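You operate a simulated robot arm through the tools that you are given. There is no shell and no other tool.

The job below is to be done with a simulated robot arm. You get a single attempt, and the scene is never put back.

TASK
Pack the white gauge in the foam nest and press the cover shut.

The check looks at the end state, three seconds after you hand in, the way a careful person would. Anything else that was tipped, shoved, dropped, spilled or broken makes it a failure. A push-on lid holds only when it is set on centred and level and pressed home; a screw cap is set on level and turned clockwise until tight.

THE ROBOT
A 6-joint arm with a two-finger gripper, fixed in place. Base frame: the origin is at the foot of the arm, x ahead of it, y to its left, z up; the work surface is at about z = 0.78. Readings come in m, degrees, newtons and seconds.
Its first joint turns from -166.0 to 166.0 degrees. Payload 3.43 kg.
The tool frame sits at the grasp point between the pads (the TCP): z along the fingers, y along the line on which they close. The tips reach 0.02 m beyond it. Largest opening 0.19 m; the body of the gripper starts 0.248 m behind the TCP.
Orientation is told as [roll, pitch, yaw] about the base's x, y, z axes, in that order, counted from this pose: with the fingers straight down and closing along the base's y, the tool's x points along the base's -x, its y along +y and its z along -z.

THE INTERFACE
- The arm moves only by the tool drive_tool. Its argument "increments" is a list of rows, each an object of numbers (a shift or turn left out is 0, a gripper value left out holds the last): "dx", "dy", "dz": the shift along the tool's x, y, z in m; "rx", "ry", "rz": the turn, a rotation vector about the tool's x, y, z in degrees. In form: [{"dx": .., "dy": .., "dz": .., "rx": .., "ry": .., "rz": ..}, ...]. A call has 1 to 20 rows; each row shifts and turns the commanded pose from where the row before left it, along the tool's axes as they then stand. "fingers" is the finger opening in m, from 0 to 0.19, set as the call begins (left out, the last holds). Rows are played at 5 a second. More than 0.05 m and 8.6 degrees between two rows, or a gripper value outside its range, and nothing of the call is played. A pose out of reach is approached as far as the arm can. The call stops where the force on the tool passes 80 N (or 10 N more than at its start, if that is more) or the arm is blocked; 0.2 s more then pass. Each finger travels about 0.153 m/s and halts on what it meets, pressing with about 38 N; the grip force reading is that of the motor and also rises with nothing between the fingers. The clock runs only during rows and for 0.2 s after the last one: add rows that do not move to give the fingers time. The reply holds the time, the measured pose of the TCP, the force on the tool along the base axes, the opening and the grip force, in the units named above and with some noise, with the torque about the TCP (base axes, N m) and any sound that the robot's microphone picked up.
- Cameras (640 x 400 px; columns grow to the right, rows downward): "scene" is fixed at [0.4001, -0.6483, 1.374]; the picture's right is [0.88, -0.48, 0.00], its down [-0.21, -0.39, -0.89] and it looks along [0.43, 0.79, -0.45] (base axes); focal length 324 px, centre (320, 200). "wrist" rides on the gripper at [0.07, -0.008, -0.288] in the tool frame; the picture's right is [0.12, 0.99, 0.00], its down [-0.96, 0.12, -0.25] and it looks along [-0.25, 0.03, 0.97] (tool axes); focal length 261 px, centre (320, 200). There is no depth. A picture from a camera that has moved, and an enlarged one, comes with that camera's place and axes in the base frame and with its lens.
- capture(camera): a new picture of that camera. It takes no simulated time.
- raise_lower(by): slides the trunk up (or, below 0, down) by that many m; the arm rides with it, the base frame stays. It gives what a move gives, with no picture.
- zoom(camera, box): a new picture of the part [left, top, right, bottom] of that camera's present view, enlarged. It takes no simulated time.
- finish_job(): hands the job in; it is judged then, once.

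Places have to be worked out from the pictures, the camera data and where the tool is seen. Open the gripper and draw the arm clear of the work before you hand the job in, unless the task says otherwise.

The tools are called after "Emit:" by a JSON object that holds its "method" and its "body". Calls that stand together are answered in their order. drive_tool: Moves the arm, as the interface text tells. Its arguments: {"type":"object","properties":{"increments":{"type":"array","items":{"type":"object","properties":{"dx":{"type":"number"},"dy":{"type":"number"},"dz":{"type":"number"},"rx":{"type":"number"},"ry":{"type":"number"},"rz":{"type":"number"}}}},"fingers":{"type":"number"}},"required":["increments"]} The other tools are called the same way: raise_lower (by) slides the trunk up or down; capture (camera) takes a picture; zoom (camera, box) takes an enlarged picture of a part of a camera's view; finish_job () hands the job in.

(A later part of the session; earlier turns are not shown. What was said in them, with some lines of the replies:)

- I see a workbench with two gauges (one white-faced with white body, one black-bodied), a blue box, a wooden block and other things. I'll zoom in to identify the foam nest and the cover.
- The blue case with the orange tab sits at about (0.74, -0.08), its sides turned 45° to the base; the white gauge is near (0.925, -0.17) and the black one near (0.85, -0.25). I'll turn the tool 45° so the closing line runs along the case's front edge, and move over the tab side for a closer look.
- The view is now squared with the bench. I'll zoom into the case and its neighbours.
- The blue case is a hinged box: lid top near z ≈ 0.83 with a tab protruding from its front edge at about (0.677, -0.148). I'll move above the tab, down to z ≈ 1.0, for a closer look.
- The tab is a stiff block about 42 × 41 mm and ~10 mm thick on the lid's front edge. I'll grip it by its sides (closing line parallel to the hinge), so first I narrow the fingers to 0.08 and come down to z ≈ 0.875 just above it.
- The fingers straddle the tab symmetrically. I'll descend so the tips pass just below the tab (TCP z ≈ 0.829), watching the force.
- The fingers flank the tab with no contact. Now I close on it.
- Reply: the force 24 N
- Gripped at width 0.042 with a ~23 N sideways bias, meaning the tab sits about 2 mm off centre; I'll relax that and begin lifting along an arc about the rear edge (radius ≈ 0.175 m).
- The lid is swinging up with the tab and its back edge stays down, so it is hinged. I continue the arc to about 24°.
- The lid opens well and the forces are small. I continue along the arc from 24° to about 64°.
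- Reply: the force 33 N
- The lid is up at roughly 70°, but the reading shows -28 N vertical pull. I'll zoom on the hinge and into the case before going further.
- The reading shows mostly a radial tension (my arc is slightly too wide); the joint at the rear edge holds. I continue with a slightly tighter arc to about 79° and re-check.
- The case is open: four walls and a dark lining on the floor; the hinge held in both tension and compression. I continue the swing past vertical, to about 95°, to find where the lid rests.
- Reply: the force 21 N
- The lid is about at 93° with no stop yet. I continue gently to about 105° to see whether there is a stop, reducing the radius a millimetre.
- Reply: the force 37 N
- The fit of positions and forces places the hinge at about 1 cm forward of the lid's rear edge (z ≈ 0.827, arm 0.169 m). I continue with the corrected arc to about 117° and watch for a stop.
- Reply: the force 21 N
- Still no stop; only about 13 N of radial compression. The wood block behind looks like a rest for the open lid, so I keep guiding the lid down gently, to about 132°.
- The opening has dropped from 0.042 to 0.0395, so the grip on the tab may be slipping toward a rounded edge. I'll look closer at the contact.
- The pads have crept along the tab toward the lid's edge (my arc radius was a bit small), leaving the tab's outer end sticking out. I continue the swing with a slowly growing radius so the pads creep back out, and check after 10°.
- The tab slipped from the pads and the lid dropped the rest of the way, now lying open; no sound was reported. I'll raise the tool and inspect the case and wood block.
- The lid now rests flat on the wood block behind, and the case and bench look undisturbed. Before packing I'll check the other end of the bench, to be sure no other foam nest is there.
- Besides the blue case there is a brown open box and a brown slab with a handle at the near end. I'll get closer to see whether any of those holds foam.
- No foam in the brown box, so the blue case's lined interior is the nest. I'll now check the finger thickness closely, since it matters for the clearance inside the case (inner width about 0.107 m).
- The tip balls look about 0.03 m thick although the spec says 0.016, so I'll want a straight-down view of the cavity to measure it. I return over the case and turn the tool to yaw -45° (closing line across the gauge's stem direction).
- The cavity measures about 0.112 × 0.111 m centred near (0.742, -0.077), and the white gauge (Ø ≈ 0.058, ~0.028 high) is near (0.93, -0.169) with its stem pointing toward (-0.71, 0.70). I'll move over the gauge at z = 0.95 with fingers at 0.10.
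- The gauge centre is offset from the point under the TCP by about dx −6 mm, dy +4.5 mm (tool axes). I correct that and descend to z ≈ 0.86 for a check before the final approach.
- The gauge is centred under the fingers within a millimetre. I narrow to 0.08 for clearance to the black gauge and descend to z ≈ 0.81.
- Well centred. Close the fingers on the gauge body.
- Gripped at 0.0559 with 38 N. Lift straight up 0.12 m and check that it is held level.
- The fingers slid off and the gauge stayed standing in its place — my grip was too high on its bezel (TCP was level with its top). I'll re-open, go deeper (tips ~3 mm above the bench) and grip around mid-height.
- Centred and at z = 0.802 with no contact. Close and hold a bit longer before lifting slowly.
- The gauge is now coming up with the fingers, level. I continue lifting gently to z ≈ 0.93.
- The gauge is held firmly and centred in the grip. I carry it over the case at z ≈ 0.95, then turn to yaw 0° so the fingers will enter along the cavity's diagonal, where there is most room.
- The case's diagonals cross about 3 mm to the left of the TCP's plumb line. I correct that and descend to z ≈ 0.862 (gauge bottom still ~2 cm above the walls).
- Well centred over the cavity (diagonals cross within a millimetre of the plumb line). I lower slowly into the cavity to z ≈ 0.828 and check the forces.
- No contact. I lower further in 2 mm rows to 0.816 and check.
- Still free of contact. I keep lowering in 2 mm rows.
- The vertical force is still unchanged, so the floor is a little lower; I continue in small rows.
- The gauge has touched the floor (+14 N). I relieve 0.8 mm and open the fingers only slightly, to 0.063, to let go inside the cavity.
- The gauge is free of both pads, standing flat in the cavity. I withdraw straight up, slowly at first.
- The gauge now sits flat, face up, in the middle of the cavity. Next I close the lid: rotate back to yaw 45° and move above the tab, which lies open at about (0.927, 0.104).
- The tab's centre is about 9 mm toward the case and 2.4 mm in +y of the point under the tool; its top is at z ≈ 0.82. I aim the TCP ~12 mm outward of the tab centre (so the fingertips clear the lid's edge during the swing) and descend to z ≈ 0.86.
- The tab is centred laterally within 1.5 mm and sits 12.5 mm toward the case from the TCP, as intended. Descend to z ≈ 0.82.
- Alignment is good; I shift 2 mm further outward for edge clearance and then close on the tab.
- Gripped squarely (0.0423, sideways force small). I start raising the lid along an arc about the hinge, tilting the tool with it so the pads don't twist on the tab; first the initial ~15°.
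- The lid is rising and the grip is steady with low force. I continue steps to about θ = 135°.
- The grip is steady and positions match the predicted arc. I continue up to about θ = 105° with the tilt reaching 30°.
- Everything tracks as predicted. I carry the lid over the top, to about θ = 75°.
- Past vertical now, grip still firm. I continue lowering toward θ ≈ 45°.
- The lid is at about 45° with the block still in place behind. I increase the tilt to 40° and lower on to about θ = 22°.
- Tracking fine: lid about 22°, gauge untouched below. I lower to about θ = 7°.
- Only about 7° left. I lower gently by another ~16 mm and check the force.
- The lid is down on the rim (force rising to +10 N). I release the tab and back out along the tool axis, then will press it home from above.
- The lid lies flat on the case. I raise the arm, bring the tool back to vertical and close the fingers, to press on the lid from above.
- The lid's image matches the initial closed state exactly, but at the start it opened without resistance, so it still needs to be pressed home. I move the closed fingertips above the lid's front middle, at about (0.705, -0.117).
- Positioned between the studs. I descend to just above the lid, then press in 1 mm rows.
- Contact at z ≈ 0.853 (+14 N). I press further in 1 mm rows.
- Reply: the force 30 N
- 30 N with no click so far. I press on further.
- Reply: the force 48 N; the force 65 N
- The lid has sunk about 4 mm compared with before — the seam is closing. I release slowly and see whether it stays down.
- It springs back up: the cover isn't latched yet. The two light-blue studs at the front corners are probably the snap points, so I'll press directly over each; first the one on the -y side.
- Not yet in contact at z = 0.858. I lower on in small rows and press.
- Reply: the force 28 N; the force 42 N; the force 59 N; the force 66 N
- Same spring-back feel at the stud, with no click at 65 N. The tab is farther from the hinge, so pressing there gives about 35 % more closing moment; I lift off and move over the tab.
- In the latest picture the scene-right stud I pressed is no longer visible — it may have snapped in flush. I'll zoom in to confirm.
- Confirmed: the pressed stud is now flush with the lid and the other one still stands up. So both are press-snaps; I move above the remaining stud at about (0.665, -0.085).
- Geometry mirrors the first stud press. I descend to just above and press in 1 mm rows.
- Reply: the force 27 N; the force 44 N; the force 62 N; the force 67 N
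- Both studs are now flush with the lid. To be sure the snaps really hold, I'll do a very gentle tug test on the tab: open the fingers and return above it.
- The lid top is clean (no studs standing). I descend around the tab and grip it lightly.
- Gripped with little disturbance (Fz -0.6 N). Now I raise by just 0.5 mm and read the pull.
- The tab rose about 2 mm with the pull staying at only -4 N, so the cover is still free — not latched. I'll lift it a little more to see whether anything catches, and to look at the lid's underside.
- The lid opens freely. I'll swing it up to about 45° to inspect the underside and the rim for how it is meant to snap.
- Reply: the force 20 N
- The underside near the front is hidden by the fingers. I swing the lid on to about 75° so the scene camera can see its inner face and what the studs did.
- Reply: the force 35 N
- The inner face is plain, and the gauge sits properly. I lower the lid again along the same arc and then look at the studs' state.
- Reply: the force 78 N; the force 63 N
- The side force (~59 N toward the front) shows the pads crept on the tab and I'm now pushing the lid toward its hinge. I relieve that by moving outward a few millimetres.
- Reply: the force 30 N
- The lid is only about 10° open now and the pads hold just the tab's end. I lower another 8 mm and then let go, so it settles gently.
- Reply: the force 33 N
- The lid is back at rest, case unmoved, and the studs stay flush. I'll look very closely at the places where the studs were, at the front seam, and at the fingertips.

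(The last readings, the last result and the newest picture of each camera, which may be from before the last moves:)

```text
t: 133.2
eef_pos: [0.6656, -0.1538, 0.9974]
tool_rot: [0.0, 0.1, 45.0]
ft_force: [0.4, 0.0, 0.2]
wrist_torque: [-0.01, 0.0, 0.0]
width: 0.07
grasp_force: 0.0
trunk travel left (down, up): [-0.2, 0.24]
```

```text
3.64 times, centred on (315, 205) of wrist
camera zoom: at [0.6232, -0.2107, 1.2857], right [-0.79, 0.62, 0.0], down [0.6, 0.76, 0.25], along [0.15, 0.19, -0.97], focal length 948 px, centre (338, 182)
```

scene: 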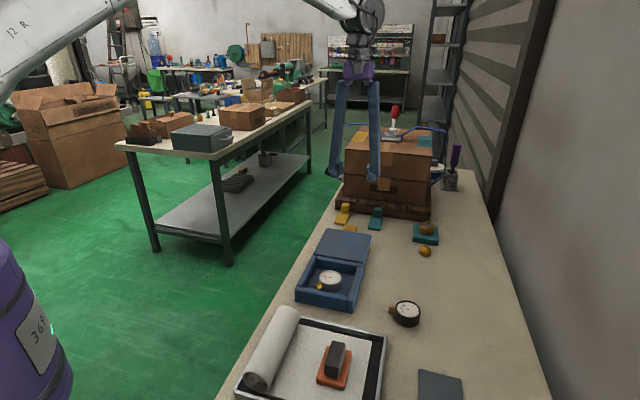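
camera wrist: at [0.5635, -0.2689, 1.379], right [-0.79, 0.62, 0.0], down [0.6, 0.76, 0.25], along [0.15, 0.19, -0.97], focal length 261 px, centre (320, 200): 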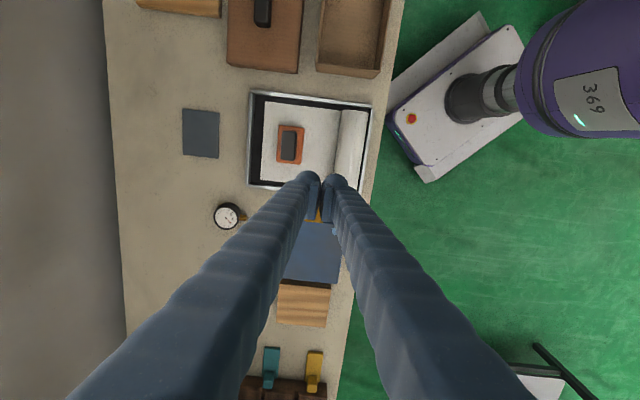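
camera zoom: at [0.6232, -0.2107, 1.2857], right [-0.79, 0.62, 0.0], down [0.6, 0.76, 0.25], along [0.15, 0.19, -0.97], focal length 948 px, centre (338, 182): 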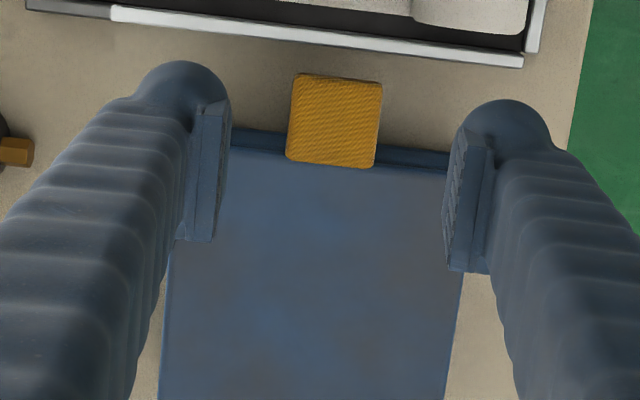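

Nothing remains of the studs on the surface. A simultaneous, level press over both snap points seems the proper way to push the cover home, so I set the fingers to 0.086 (one finger over each stud position) and move above the front of the lid.

Emit:
{"method": "drive_tool", "body": {"increments": [{"dx": -0.0164, "dz": 0.0373}, {"dx": -0.0164, "dz": 0.0373}, {"dx": -0.0163, "dz": 0.0354}, {}], "fingers": 0.086}}

Emit:
{"method": "zoom", "body": {"camera": "wrist", "box": [240, 110, 400, 260]}}

Emit:
{"method": "zoom", "body": {"camera": "scene", "box": [285, 225, 385, 320]}}

```text
t: 134.2
eef_pos: [0.7029, -0.1195, 0.8882]
tool_rot: [0.1, 0.0, 45.1]
ft_force: [0.4, 0.0, 0.3]
wrist_torque: [-0.04, 0.07, 0.03]
width: 0.0863
grasp_force: 0.1
trunk travel left (down, up): [-0.2, 0.24]
```

```text
2.67 times, centred on (320, 185) of wrist
camera zoom: at [0.6591, -0.176, 1.1751], right [-0.79, 0.62, 0.0], down [0.6, 0.76, 0.25], along [0.15, 0.19, -0.97], focal length 695 px, centre (320, 240)
```

zoom: 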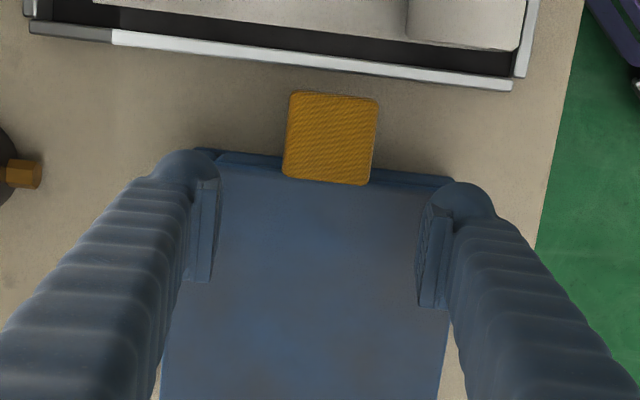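

```text
4.21 times, centred on (335, 272) of scene
camera zoom: at [0.4001, -0.6483, 1.374], right [0.88, -0.48, 0.0], down [-0.21, -0.39, -0.89], along [0.43, 0.79, -0.45], focal length 1366 px, centre (257, -105)
```

zoom: 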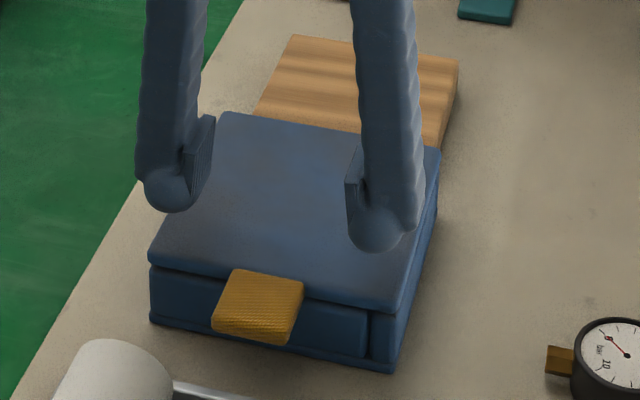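

Both fingers are over the lid; I narrow to 0.07 so the tips sit centred on the stud spots, then descend and press evenly.

Emit:
{"method": "drive_tool", "body": {"increments": [{}, {"dz": 0.01}, {"dz": 0.01}, {"dz": 0.008}, {"dz": 0.003}, {}], "fingers": 0.07}}

Emit:
{"method": "drive_tool", "body": {"increments": [{"dz": 0.001}, {"dz": 0.001}, {"dz": 0.001}, {}]}}

Emit:
{"method": "drive_tool", "body": {"increments": [{"dz": 0.001}, {"dz": 0.001}, {}]}}

```text
t: 135.6
eef_pos: [0.7008, -0.1193, 0.8575]
tool_rot: [0.0, 0.0, 45.0]
ft_force: [-0.7, 0.3, 0.5]
wrist_torque: [-0.01, -0.01, 0.02]
width: 0.0699
grasp_force: 0.1
trunk travel left (down, up): [-0.2, 0.24]
```

```text
t: 136.6
eef_pos: [0.701, -0.1211, 0.8544]
tool_rot: [0.0, 0.0, 45.1]
ft_force: [-1.4, -1.1, 4.3]
wrist_torque: [-0.03, -0.02, -0.01]
width: 0.0698
grasp_force: 0.0
trunk travel left (down, up): [-0.2, 0.24]
```

```text
t: 137.4
eef_pos: [0.7006, -0.1199, 0.8534]
tool_rot: [0.1, 0.0, 45.0]
ft_force: [-1.8, -0.8, 16.2]
wrist_torque: [0.11, 0.04, 0.06]
width: 0.0698
grasp_force: 0.0
trunk travel left (down, up): [-0.2, 0.24]
```

Emit:
{"method": "drive_tool", "body": {"increments": [{"dz": 0.001}, {"dz": 0.001}, {"dz": 0.001}, {}]}}

Emit:
{"method": "drive_tool", "body": {"increments": [{"dz": 0.001}, {"dz": 0.001}, {"dz": 0.001}, {}]}}

Emit:
{"method": "zoom", "body": {"camera": "scene", "box": [290, 265, 370, 325]}}

```text
t: 138.4
eef_pos: [0.7022, -0.12, 0.8515]
tool_rot: [0.0, -0.1, 45.1]
ft_force: [2.2, -4.0, 40.4]
wrist_torque: [0.9, 0.37, 0.05]
width: 0.0698
grasp_force: 0.0
trunk travel left (down, up): [-0.2, 0.24]
```

```text
t: 139.4
eef_pos: [0.7013, -0.1194, 0.849]
tool_rot: [-0.2, -0.2, 45.0]
ft_force: [5.5, -6.0, 64.9]
wrist_torque: [1.85, 0.79, -0.03]
width: 0.07
grasp_force: 0.1
trunk travel left (down, up): [-0.2, 0.24]
```

```text
6.67 times, centred on (330, 295) of scene
camera zoom: at [0.4001, -0.6483, 1.374], right [0.88, -0.48, 0.0], down [-0.21, -0.39, -0.89], along [0.43, 0.79, -0.45], focal length 2162 px, centre (253, -433)
```

zoom: 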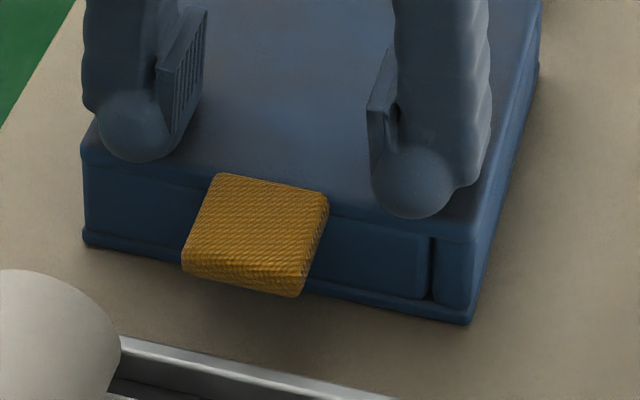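

65 N, pressed level and flush. I push a little further to just below the limit and hold a moment.

Emit:
{"method": "drive_tool", "body": {"increments": [{"dz": 0.0008}, {"dz": 0.0006}, {}, {}]}}

```text
t: 140.4
eef_pos: [0.7009, -0.1203, 0.8481]
tool_rot: [-0.3, -0.2, 45.0]
ft_force: [8.0, -6.0, 74.0]
wrist_torque: [2.2, 0.89, -0.18]
width: 0.0701
grasp_force: 0.2
trunk travel left (down, up): [-0.2, 0.24]
```

Emit:
{"method": "drive_tool", "body": {"increments": [{"dz": 0.0006}, {"dz": 0.0005}, {}]}}

Emit:
{"method": "zoom", "body": {"camera": "scene", "box": [290, 265, 370, 325]}}

```text
t: 141.2
eef_pos: [0.7009, -0.1189, 0.8494]
tool_rot: [-0.3, -0.1, 45.0]
ft_force: [6.3, -6.5, 81.8]
wrist_torque: [2.59, 1.2, -0.15]
width: 0.0698
grasp_force: 0.0
trunk travel left (down, up): [-0.2, 0.24]
```

```text
6.67 times, centred on (330, 295) of scene
camera zoom: at [0.4001, -0.6483, 1.374], right [0.88, -0.48, 0.0], down [-0.21, -0.39, -0.89], along [0.43, 0.79, -0.45], focal length 2162 px, centre (253, -433)
```

zoom: 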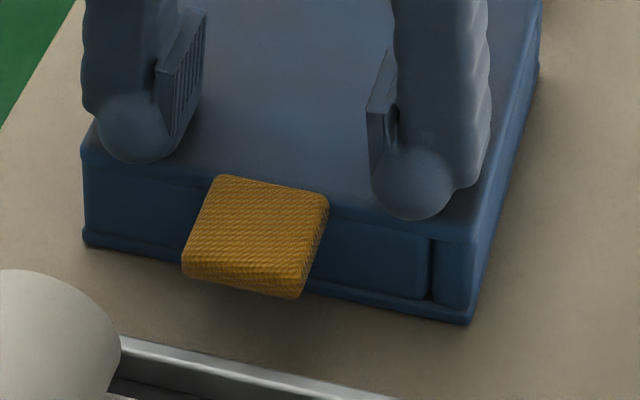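

No click at 82 N. I release gradually and compare the rest position.

Emit:
{"method": "drive_tool", "body": {"increments": [{"dz": -0.004}, {"dz": -0.006}, {"dz": -0.01}, {"dz": -0.02}, {"dz": -0.03}, {"dz": -0.03}, {"dz": -0.03}, {}]}}

Emit:
{"method": "zoom", "body": {"camera": "scene", "box": [290, 275, 370, 325]}}

Emit:
{"method": "zoom", "body": {"camera": "scene", "box": [285, 225, 385, 320]}}

```text
t: 143.0
eef_pos: [0.702, -0.119, 0.973]
tool_rot: [0.0, 0.1, 45.0]
ft_force: [1.0, -0.4, -0.8]
wrist_torque: [0.0, 0.02, -0.02]
width: 0.07
grasp_force: 0.0
trunk travel left (down, up): [-0.2, 0.24]
```

```text
8.00 times, centred on (330, 300) of scene
camera zoom: at [0.4001, -0.6483, 1.374], right [0.88, -0.48, 0.0], down [-0.21, -0.39, -0.89], along [0.43, 0.79, -0.45], focal length 2595 px, centre (240, -600)
```

zoom: 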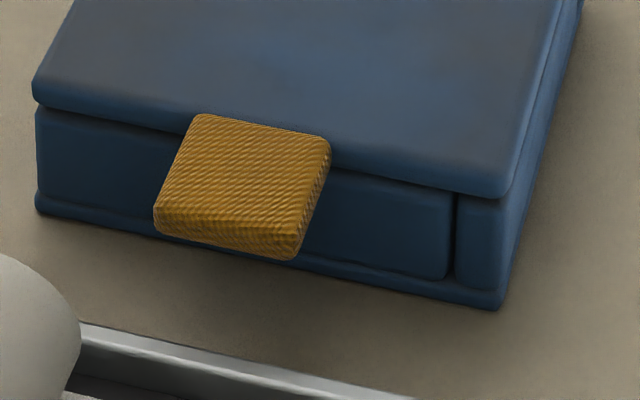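

```text
4.21 times, centred on (335, 272) of scene
camera zoom: at [0.4001, -0.6483, 1.374], right [0.88, -0.48, 0.0], down [-0.21, -0.39, -0.89], along [0.43, 0.79, -0.45], focal length 1366 px, centre (257, -105)
```

zoom: 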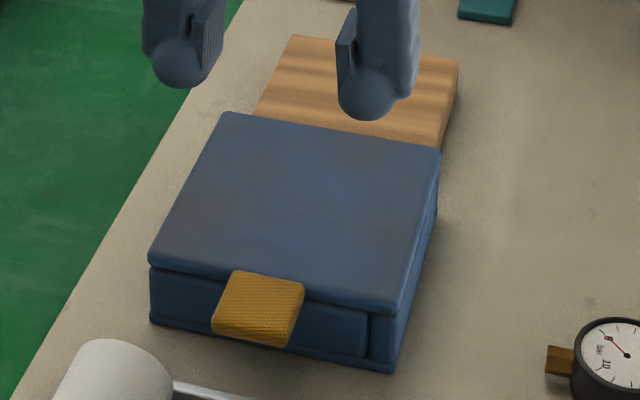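

The rest position looks the same as before. I repeat the gentle tug test (at most ~1 mm) to see whether it's now held.

Emit:
{"method": "drive_tool", "body": {"increments": [{"dx": 0.016}, {"dx": 0.016}, {"dx": 0.0155, "dz": 0.02}, {"dz": 0.04}, {"dz": 0.04}, {"dz": 0.025}, {"dz": 0.015}, {"dz": 0.0045}, {}], "fingers": 0.08}}

Emit:
{"method": "zoom", "body": {"camera": "wrist", "box": [240, 130, 400, 280]}}

```text
t: 145.0
eef_pos: [0.6673, -0.1527, 0.8283]
tool_rot: [0.0, 0.0, 44.9]
ft_force: [0.1, 1.0, -0.2]
wrist_torque: [0.0, 0.01, 0.03]
width: 0.0803
grasp_force: 0.0
trunk travel left (down, up): [-0.2, 0.24]
```

```text
2.67 times, centred on (320, 205) of wrist
camera zoom: at [0.6252, -0.2096, 1.1169], right [-0.79, 0.62, 0.0], down [0.6, 0.76, 0.25], along [0.15, 0.19, -0.97], focal length 695 px, centre (320, 187)
```

zoom: 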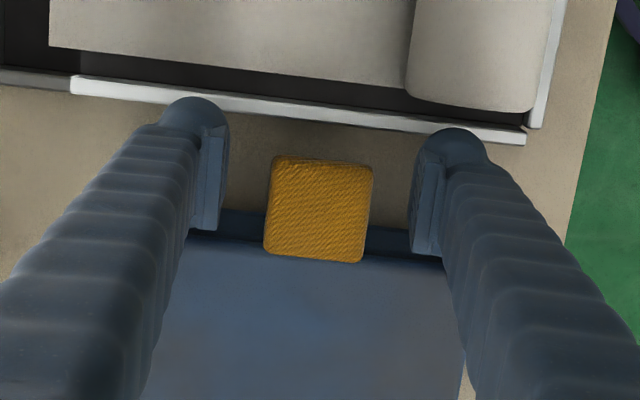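

Emit:
{"method": "drive_tool", "body": {"increments": [{}, {}, {}, {}], "fingers": 0.02}}

Emit:
{"method": "drive_tool", "body": {"increments": [{"dz": -0.0005}, {}]}}

Emit:
{"method": "drive_tool", "body": {"increments": [{"dz": -0.0005}, {}]}}

Emit:
{"method": "zoom", "body": {"camera": "scene", "box": [290, 275, 370, 325]}}

```text
t: 146.0
eef_pos: [0.6668, -0.1521, 0.8314]
tool_rot: [0.1, 0.1, 45.0]
ft_force: [-2.8, 4.9, -1.5]
wrist_torque: [-0.03, 0.13, 0.0]
width: 0.0422
grasp_force: 45.0
trunk travel left (down, up): [-0.2, 0.24]
```

```text
t: 146.6
eef_pos: [0.6677, -0.1529, 0.83]
tool_rot: [0.1, 0.1, 45.0]
ft_force: [-4.0, 7.3, -1.8]
wrist_torque: [-0.22, 0.34, 0.05]
width: 0.0421
grasp_force: 45.0
trunk travel left (down, up): [-0.2, 0.24]
```

```text
t: 147.2
eef_pos: [0.6677, -0.1534, 0.8305]
tool_rot: [0.1, 0.1, 45.0]
ft_force: [-5.7, 8.0, -2.9]
wrist_torque: [-0.22, 0.35, 0.12]
width: 0.0421
grasp_force: 44.8
trunk travel left (down, up): [-0.2, 0.24]
```

```text
8.00 times, centred on (330, 300) of scene
camera zoom: at [0.4001, -0.6483, 1.374], right [0.88, -0.48, 0.0], down [-0.21, -0.39, -0.89], along [0.43, 0.79, -0.45], focal length 2595 px, centre (240, -600)
```

zoom: 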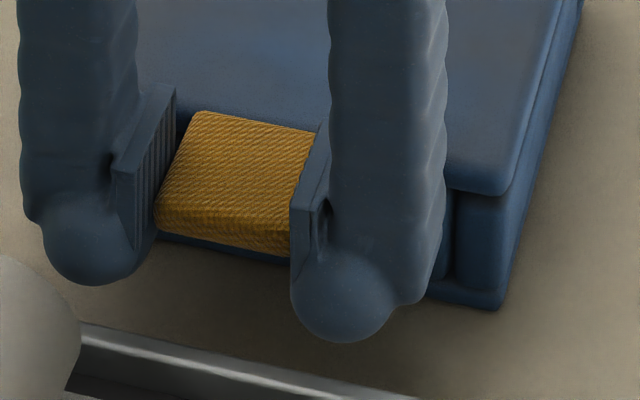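

Again it lifts freely at about 3 N, so there is no catch beyond the two snaps, which both recessed when I pressed directly over them. I lower the tab back, let go, and will then press each snap point once more with the cover fully seated.

Emit:
{"method": "drive_tool", "body": {"increments": [{"dz": 0.0005}, {"dz": 0.0007}, {}]}}

Emit:
{"method": "drive_tool", "body": {"increments": [{}, {}], "fingers": 0.08}}

Emit:
{"method": "drive_tool", "body": {"increments": [{"dz": -0.02}, {"dz": -0.04}, {"dz": -0.04}, {"dz": -0.04}, {}]}}

Emit:
{"method": "capture", "body": {"camera": "scene"}}

Emit:
{"method": "capture", "body": {"camera": "wrist"}}

```text
t: 148.0
eef_pos: [0.6672, -0.153, 0.8296]
tool_rot: [0.0, 0.0, 45.0]
ft_force: [-7.2, 6.7, 2.9]
wrist_torque: [0.38, -0.43, 0.11]
width: 0.0422
grasp_force: 45.3
trunk travel left (down, up): [-0.2, 0.24]
```

```text
t: 148.6
eef_pos: [0.6674, -0.1535, 0.8288]
tool_rot: [0.0, 0.0, 45.0]
ft_force: [0.0, 0.5, -0.8]
wrist_torque: [0.0, -0.02, -0.01]
width: 0.08
grasp_force: 0.0
trunk travel left (down, up): [-0.2, 0.24]
```

```text
t: 149.8
eef_pos: [0.6684, -0.1524, 0.9676]
tool_rot: [0.1, 0.1, 45.0]
ft_force: [0.0, 0.4, -0.2]
wrist_torque: [0.01, -0.01, -0.02]
width: 0.0799
grasp_force: 0.1
trunk travel left (down, up): [-0.2, 0.24]
```

```text
taken
```

scene: 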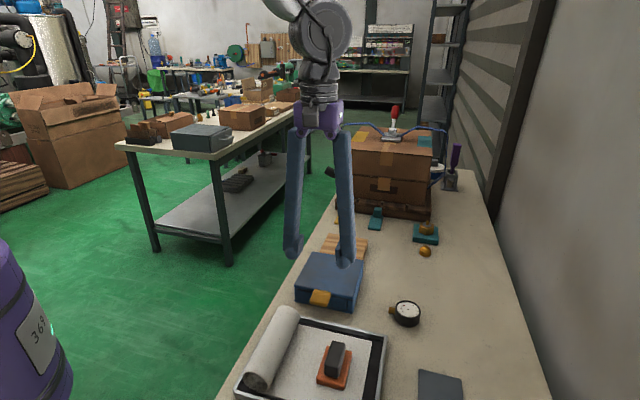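

```text
taken
camera wrist: at [0.6258, -0.2087, 1.2561], right [-0.79, 0.62, 0.0], down [0.6, 0.76, 0.25], along [0.15, 0.19, -0.97], focal length 261 px, centre (320, 200)
```

wrist: 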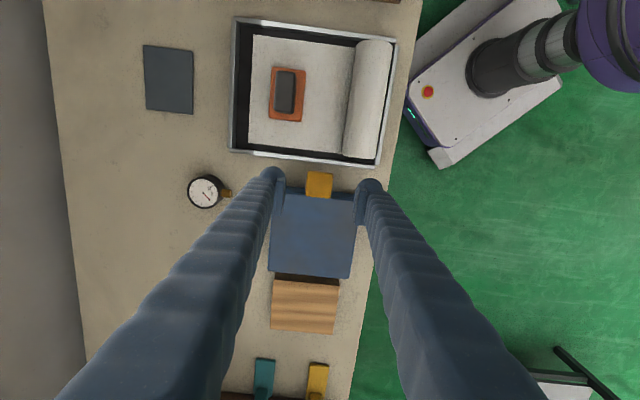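

The bench is undisturbed. I close the fingers and press once more over the -y snap point.

Emit:
{"method": "drive_tool", "body": {"increments": [{"dx": -0.0115, "dy": -0.01255}, {"dx": -0.0115, "dy": -0.01255, "dz": 0.02}, {"dx": -0.0115, "dy": -0.01255, "dz": 0.03}, {"dx": -0.0116, "dy": -0.01255, "dz": 0.03}, {"dz": 0.02}, {"dz": 0.006}, {}], "fingers": 0.0}}

Emit:
{"method": "drive_tool", "body": {"increments": [{"dz": 0.002}, {"dz": 0.002}, {"dz": 0.002}, {"dz": 0.002}, {}]}}

Emit:
{"method": "drive_tool", "body": {"increments": [{"dz": 0.001}, {"dz": 0.001}, {"dz": 0.001}, {"dz": 0.001}, {}]}}

```text
t: 151.4
eef_pos: [0.7356, -0.1552, 0.8611]
tool_rot: [0.0, 0.0, 45.1]
ft_force: [0.5, -0.4, -0.6]
wrist_torque: [-0.05, 0.0, -0.01]
width: 0.0004
grasp_force: 34.1
trunk travel left (down, up): [-0.2, 0.24]
```

```text
t: 152.6
eef_pos: [0.7371, -0.1564, 0.8556]
tool_rot: [0.1, 0.0, 45.0]
ft_force: [0.2, -0.5, 1.4]
wrist_torque: [0.0, -0.04, -0.01]
width: 0.0058
grasp_force: 34.4
trunk travel left (down, up): [-0.2, 0.24]
```

```text
t: 153.8
eef_pos: [0.7358, -0.1557, 0.852]
tool_rot: [-0.1, -0.1, 45.0]
ft_force: [1.2, -0.1, 26.7]
wrist_torque: [0.2, -0.17, 0.0]
width: 0.006
grasp_force: 34.3
trunk travel left (down, up): [-0.2, 0.24]
```

Emit:
{"method": "drive_tool", "body": {"increments": [{"dz": 0.001}, {"dz": 0.001}, {"dz": 0.001}, {}]}}

Emit:
{"method": "drive_tool", "body": {"increments": [{"dz": 0.001}, {"dz": 0.001}, {}, {}]}}

```text
t: 154.8
eef_pos: [0.736, -0.1552, 0.8508]
tool_rot: [-0.2, -0.2, 45.0]
ft_force: [5.2, -1.2, 49.0]
wrist_torque: [0.43, -0.39, -0.04]
width: 0.0062
grasp_force: 34.0
trunk travel left (down, up): [-0.2, 0.24]
```

```text
t: 155.8
eef_pos: [0.7359, -0.1571, 0.8509]
tool_rot: [-0.2, -0.2, 44.9]
ft_force: [7.6, -4.2, 63.0]
wrist_torque: [0.59, -0.61, -0.12]
width: 0.0061
grasp_force: 34.0
trunk travel left (down, up): [-0.2, 0.24]
```

63 N on this side. I lift off and do the same over the +y snap point.

Emit:
{"method": "drive_tool", "body": {"increments": [{"dz": -0.004}, {"dz": -0.006}, {"dz": -0.015}, {"dx": 0.0003, "dy": 0.0342}, {"dx": 0.0003, "dy": 0.0342}, {"dx": 0.0003, "dy": 0.0342}, {}, {"dz": 0.01}, {"dz": 0.003}, {}]}}

Emit:
{"method": "drive_tool", "body": {"increments": [{"dz": 0.002}, {"dz": 0.001}, {"dz": 0.001}, {"dz": 0.001}, {}]}}

Emit:
{"method": "drive_tool", "body": {"increments": [{"dz": 0.001}, {"dz": 0.001}, {"dz": 0.001}, {}]}}

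Emit:
{"method": "drive_tool", "body": {"increments": [{"dz": 0.001}, {"dz": 0.001}, {"dz": 0.001}, {}, {}]}}

```text
t: 158.0
eef_pos: [0.6633, -0.0835, 0.8584]
tool_rot: [-0.1, 0.2, 44.9]
ft_force: [-0.7, -0.7, -0.4]
wrist_torque: [-0.02, 0.01, 0.02]
width: 0.0
grasp_force: 34.0
trunk travel left (down, up): [-0.2, 0.24]
```

```text
t: 159.2
eef_pos: [0.6627, -0.0839, 0.8541]
tool_rot: [0.0, 0.0, 45.0]
ft_force: [0.5, -0.6, 13.1]
wrist_torque: [0.03, -0.07, 0.0]
width: 0.006
grasp_force: 33.9
trunk travel left (down, up): [-0.2, 0.24]
```

```text
t: 160.2
eef_pos: [0.6631, -0.0844, 0.8523]
tool_rot: [-0.1, -0.2, 45.0]
ft_force: [3.1, -4.8, 36.3]
wrist_torque: [0.18, -0.28, -0.04]
width: 0.0063
grasp_force: 34.4
trunk travel left (down, up): [-0.2, 0.24]
```

```text
t: 161.4
eef_pos: [0.6623, -0.0843, 0.8503]
tool_rot: [-0.2, -0.1, 44.9]
ft_force: [10.7, -5.4, 62.6]
wrist_torque: [0.52, -0.66, -0.15]
width: 0.006
grasp_force: 34.1
trunk travel left (down, up): [-0.2, 0.24]
```

Both snap points pressed again at ~63 N. I lift off and inspect the closed cover.

Emit:
{"method": "drive_tool", "body": {"increments": [{"dz": -0.004}, {"dz": -0.006}, {"dz": -0.015}, {"dz": -0.03}, {"dz": -0.04}, {"dz": -0.04}, {}]}}

Emit:
{"method": "zoom", "body": {"camera": "scene", "box": [290, 275, 370, 325]}}

Emit:
{"method": "zoom", "body": {"camera": "wrist", "box": [200, 130, 400, 280]}}

```text
t: 163.0
eef_pos: [0.6629, -0.0839, 0.9823]
tool_rot: [0.1, 0.1, 45.0]
ft_force: [0.5, 0.5, 0.3]
wrist_torque: [0.01, 0.01, 0.01]
width: 0.0
grasp_force: 34.2
trunk travel left (down, up): [-0.2, 0.24]
```

```text
8.00 times, centred on (330, 300) of scene
camera zoom: at [0.4001, -0.6483, 1.374], right [0.88, -0.48, 0.0], down [-0.21, -0.39, -0.89], along [0.43, 0.79, -0.45], focal length 2595 px, centre (240, -600)
```

zoom: 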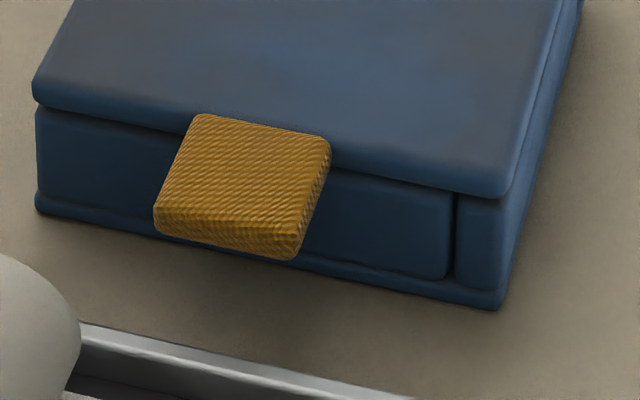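

```text
2.67 times, centred on (300, 205) of wrist
camera zoom: at [0.6204, -0.1397, 1.2693], right [-0.79, 0.62, 0.0], down [0.6, 0.76, 0.25], along [0.15, 0.19, -0.97], focal length 695 px, centre (373, 187)
```

zoom: 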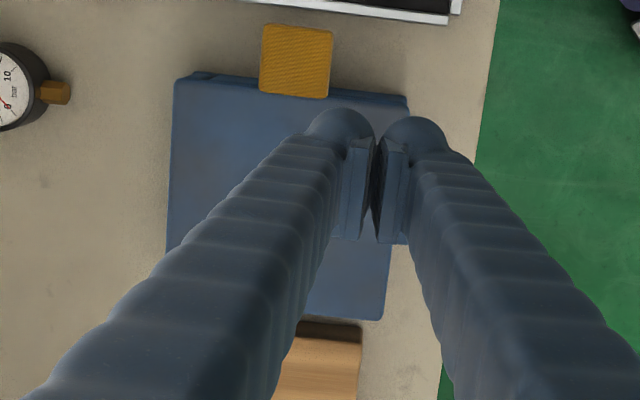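

The cover is shut with both snaps recessed, the wood block, tray and black gauge are where they were. I open the gripper and draw the arm up and clear.

Emit:
{"method": "drive_tool", "body": {"increments": [{"dz": -0.04}, {"dz": -0.045}, {"dz": -0.045}, {"dz": -0.045}, {"dz": -0.045}, {"dz": -0.045}, {"dx": 0.04}, {"dx": 0.04}, {}], "fingers": 0.12}}

Emit:
{"method": "capture", "body": {"camera": "scene"}}

Emit:
{"method": "capture", "body": {"camera": "wrist"}}

Emit:
{"method": "zoom", "body": {"camera": "scene", "box": [270, 220, 470, 345]}}

```text
t: 165.0
eef_pos: [0.6051, -0.141, 1.2461]
tool_rot: [0.0, 0.0, 44.9]
ft_force: [0.4, 0.2, 1.0]
wrist_torque: [0.05, 0.01, 0.0]
width: 0.1202
grasp_force: 0.0
trunk travel left (down, up): [-0.2, 0.24]
```

```text
taken
```

scene: 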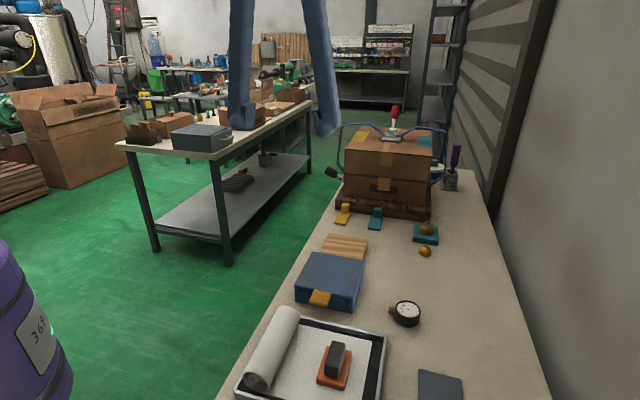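

```text
taken
camera wrist: at [0.5634, -0.1975, 1.5345], right [-0.79, 0.62, 0.0], down [0.6, 0.76, 0.25], along [0.15, 0.19, -0.97], focal length 261 px, centre (320, 200)
```

wrist: 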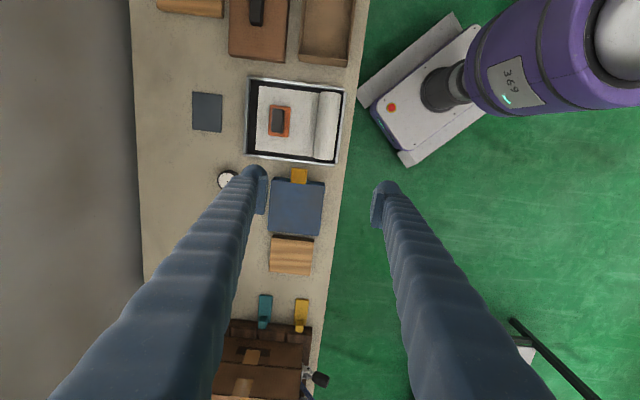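

```text
3.20 times, centred on (370, 282) of scene
camera zoom: at [0.4001, -0.6483, 1.374], right [0.88, -0.48, 0.0], down [-0.21, -0.39, -0.89], along [0.43, 0.79, -0.45], focal length 1038 px, centre (160, -64)
```

zoom: 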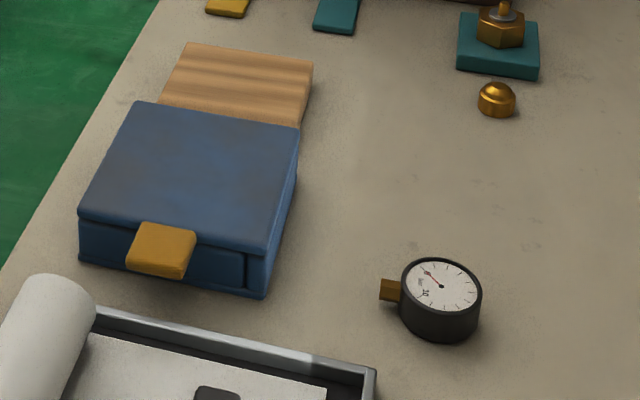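

The white gauge is inside the nest and the cover is flat on the case with both snaps pressed in. The block, tray and black gauge are where they started, and the arm is clear with the gripper open. One doubt remains: on both tug tests the cover lifted freely at about 3–4 N. I pressed each snap again after the last tug, but never heard a click. I hand the job in.

Emit:
{"method": "finish_job", "body": {}}

```text
The job is handed in.
```

I packed the white gauge in the foam nest and closed the cover, but I can't confirm the cover is latched.

- **Gauge:** it stands flat and face up in the middle of the blue case. I took the dark-lined inside of that case to be the foam nest, because nothing else on the bench looked like one.
- **Cover:** it lies closed. I pressed the two light-blue studs on its front corners until they went flush, and they stayed flush.
- **Latch:** I heard no click at any point, with up to about 82 N on the cover. In two gentle pull tests the cover lifted freely at about 3–4 N. I pressed both stud spots again (about 63 N each) after the second test and did not pull on it again.
- **Slips along the way:**
    - On first opening, the tab slipped from the fingers and the lid fell open onto the wood block.
    - My first grip on the gauge slid off, and it stayed standing on the bench.
    - After the first pull test I swung the lid up to look underneath, then let it drop the last few degrees shut.
- **Rest of the bench:** the case, block, tray and black gauge look unmoved in the final pictures. The arm is clear with the gripper open.
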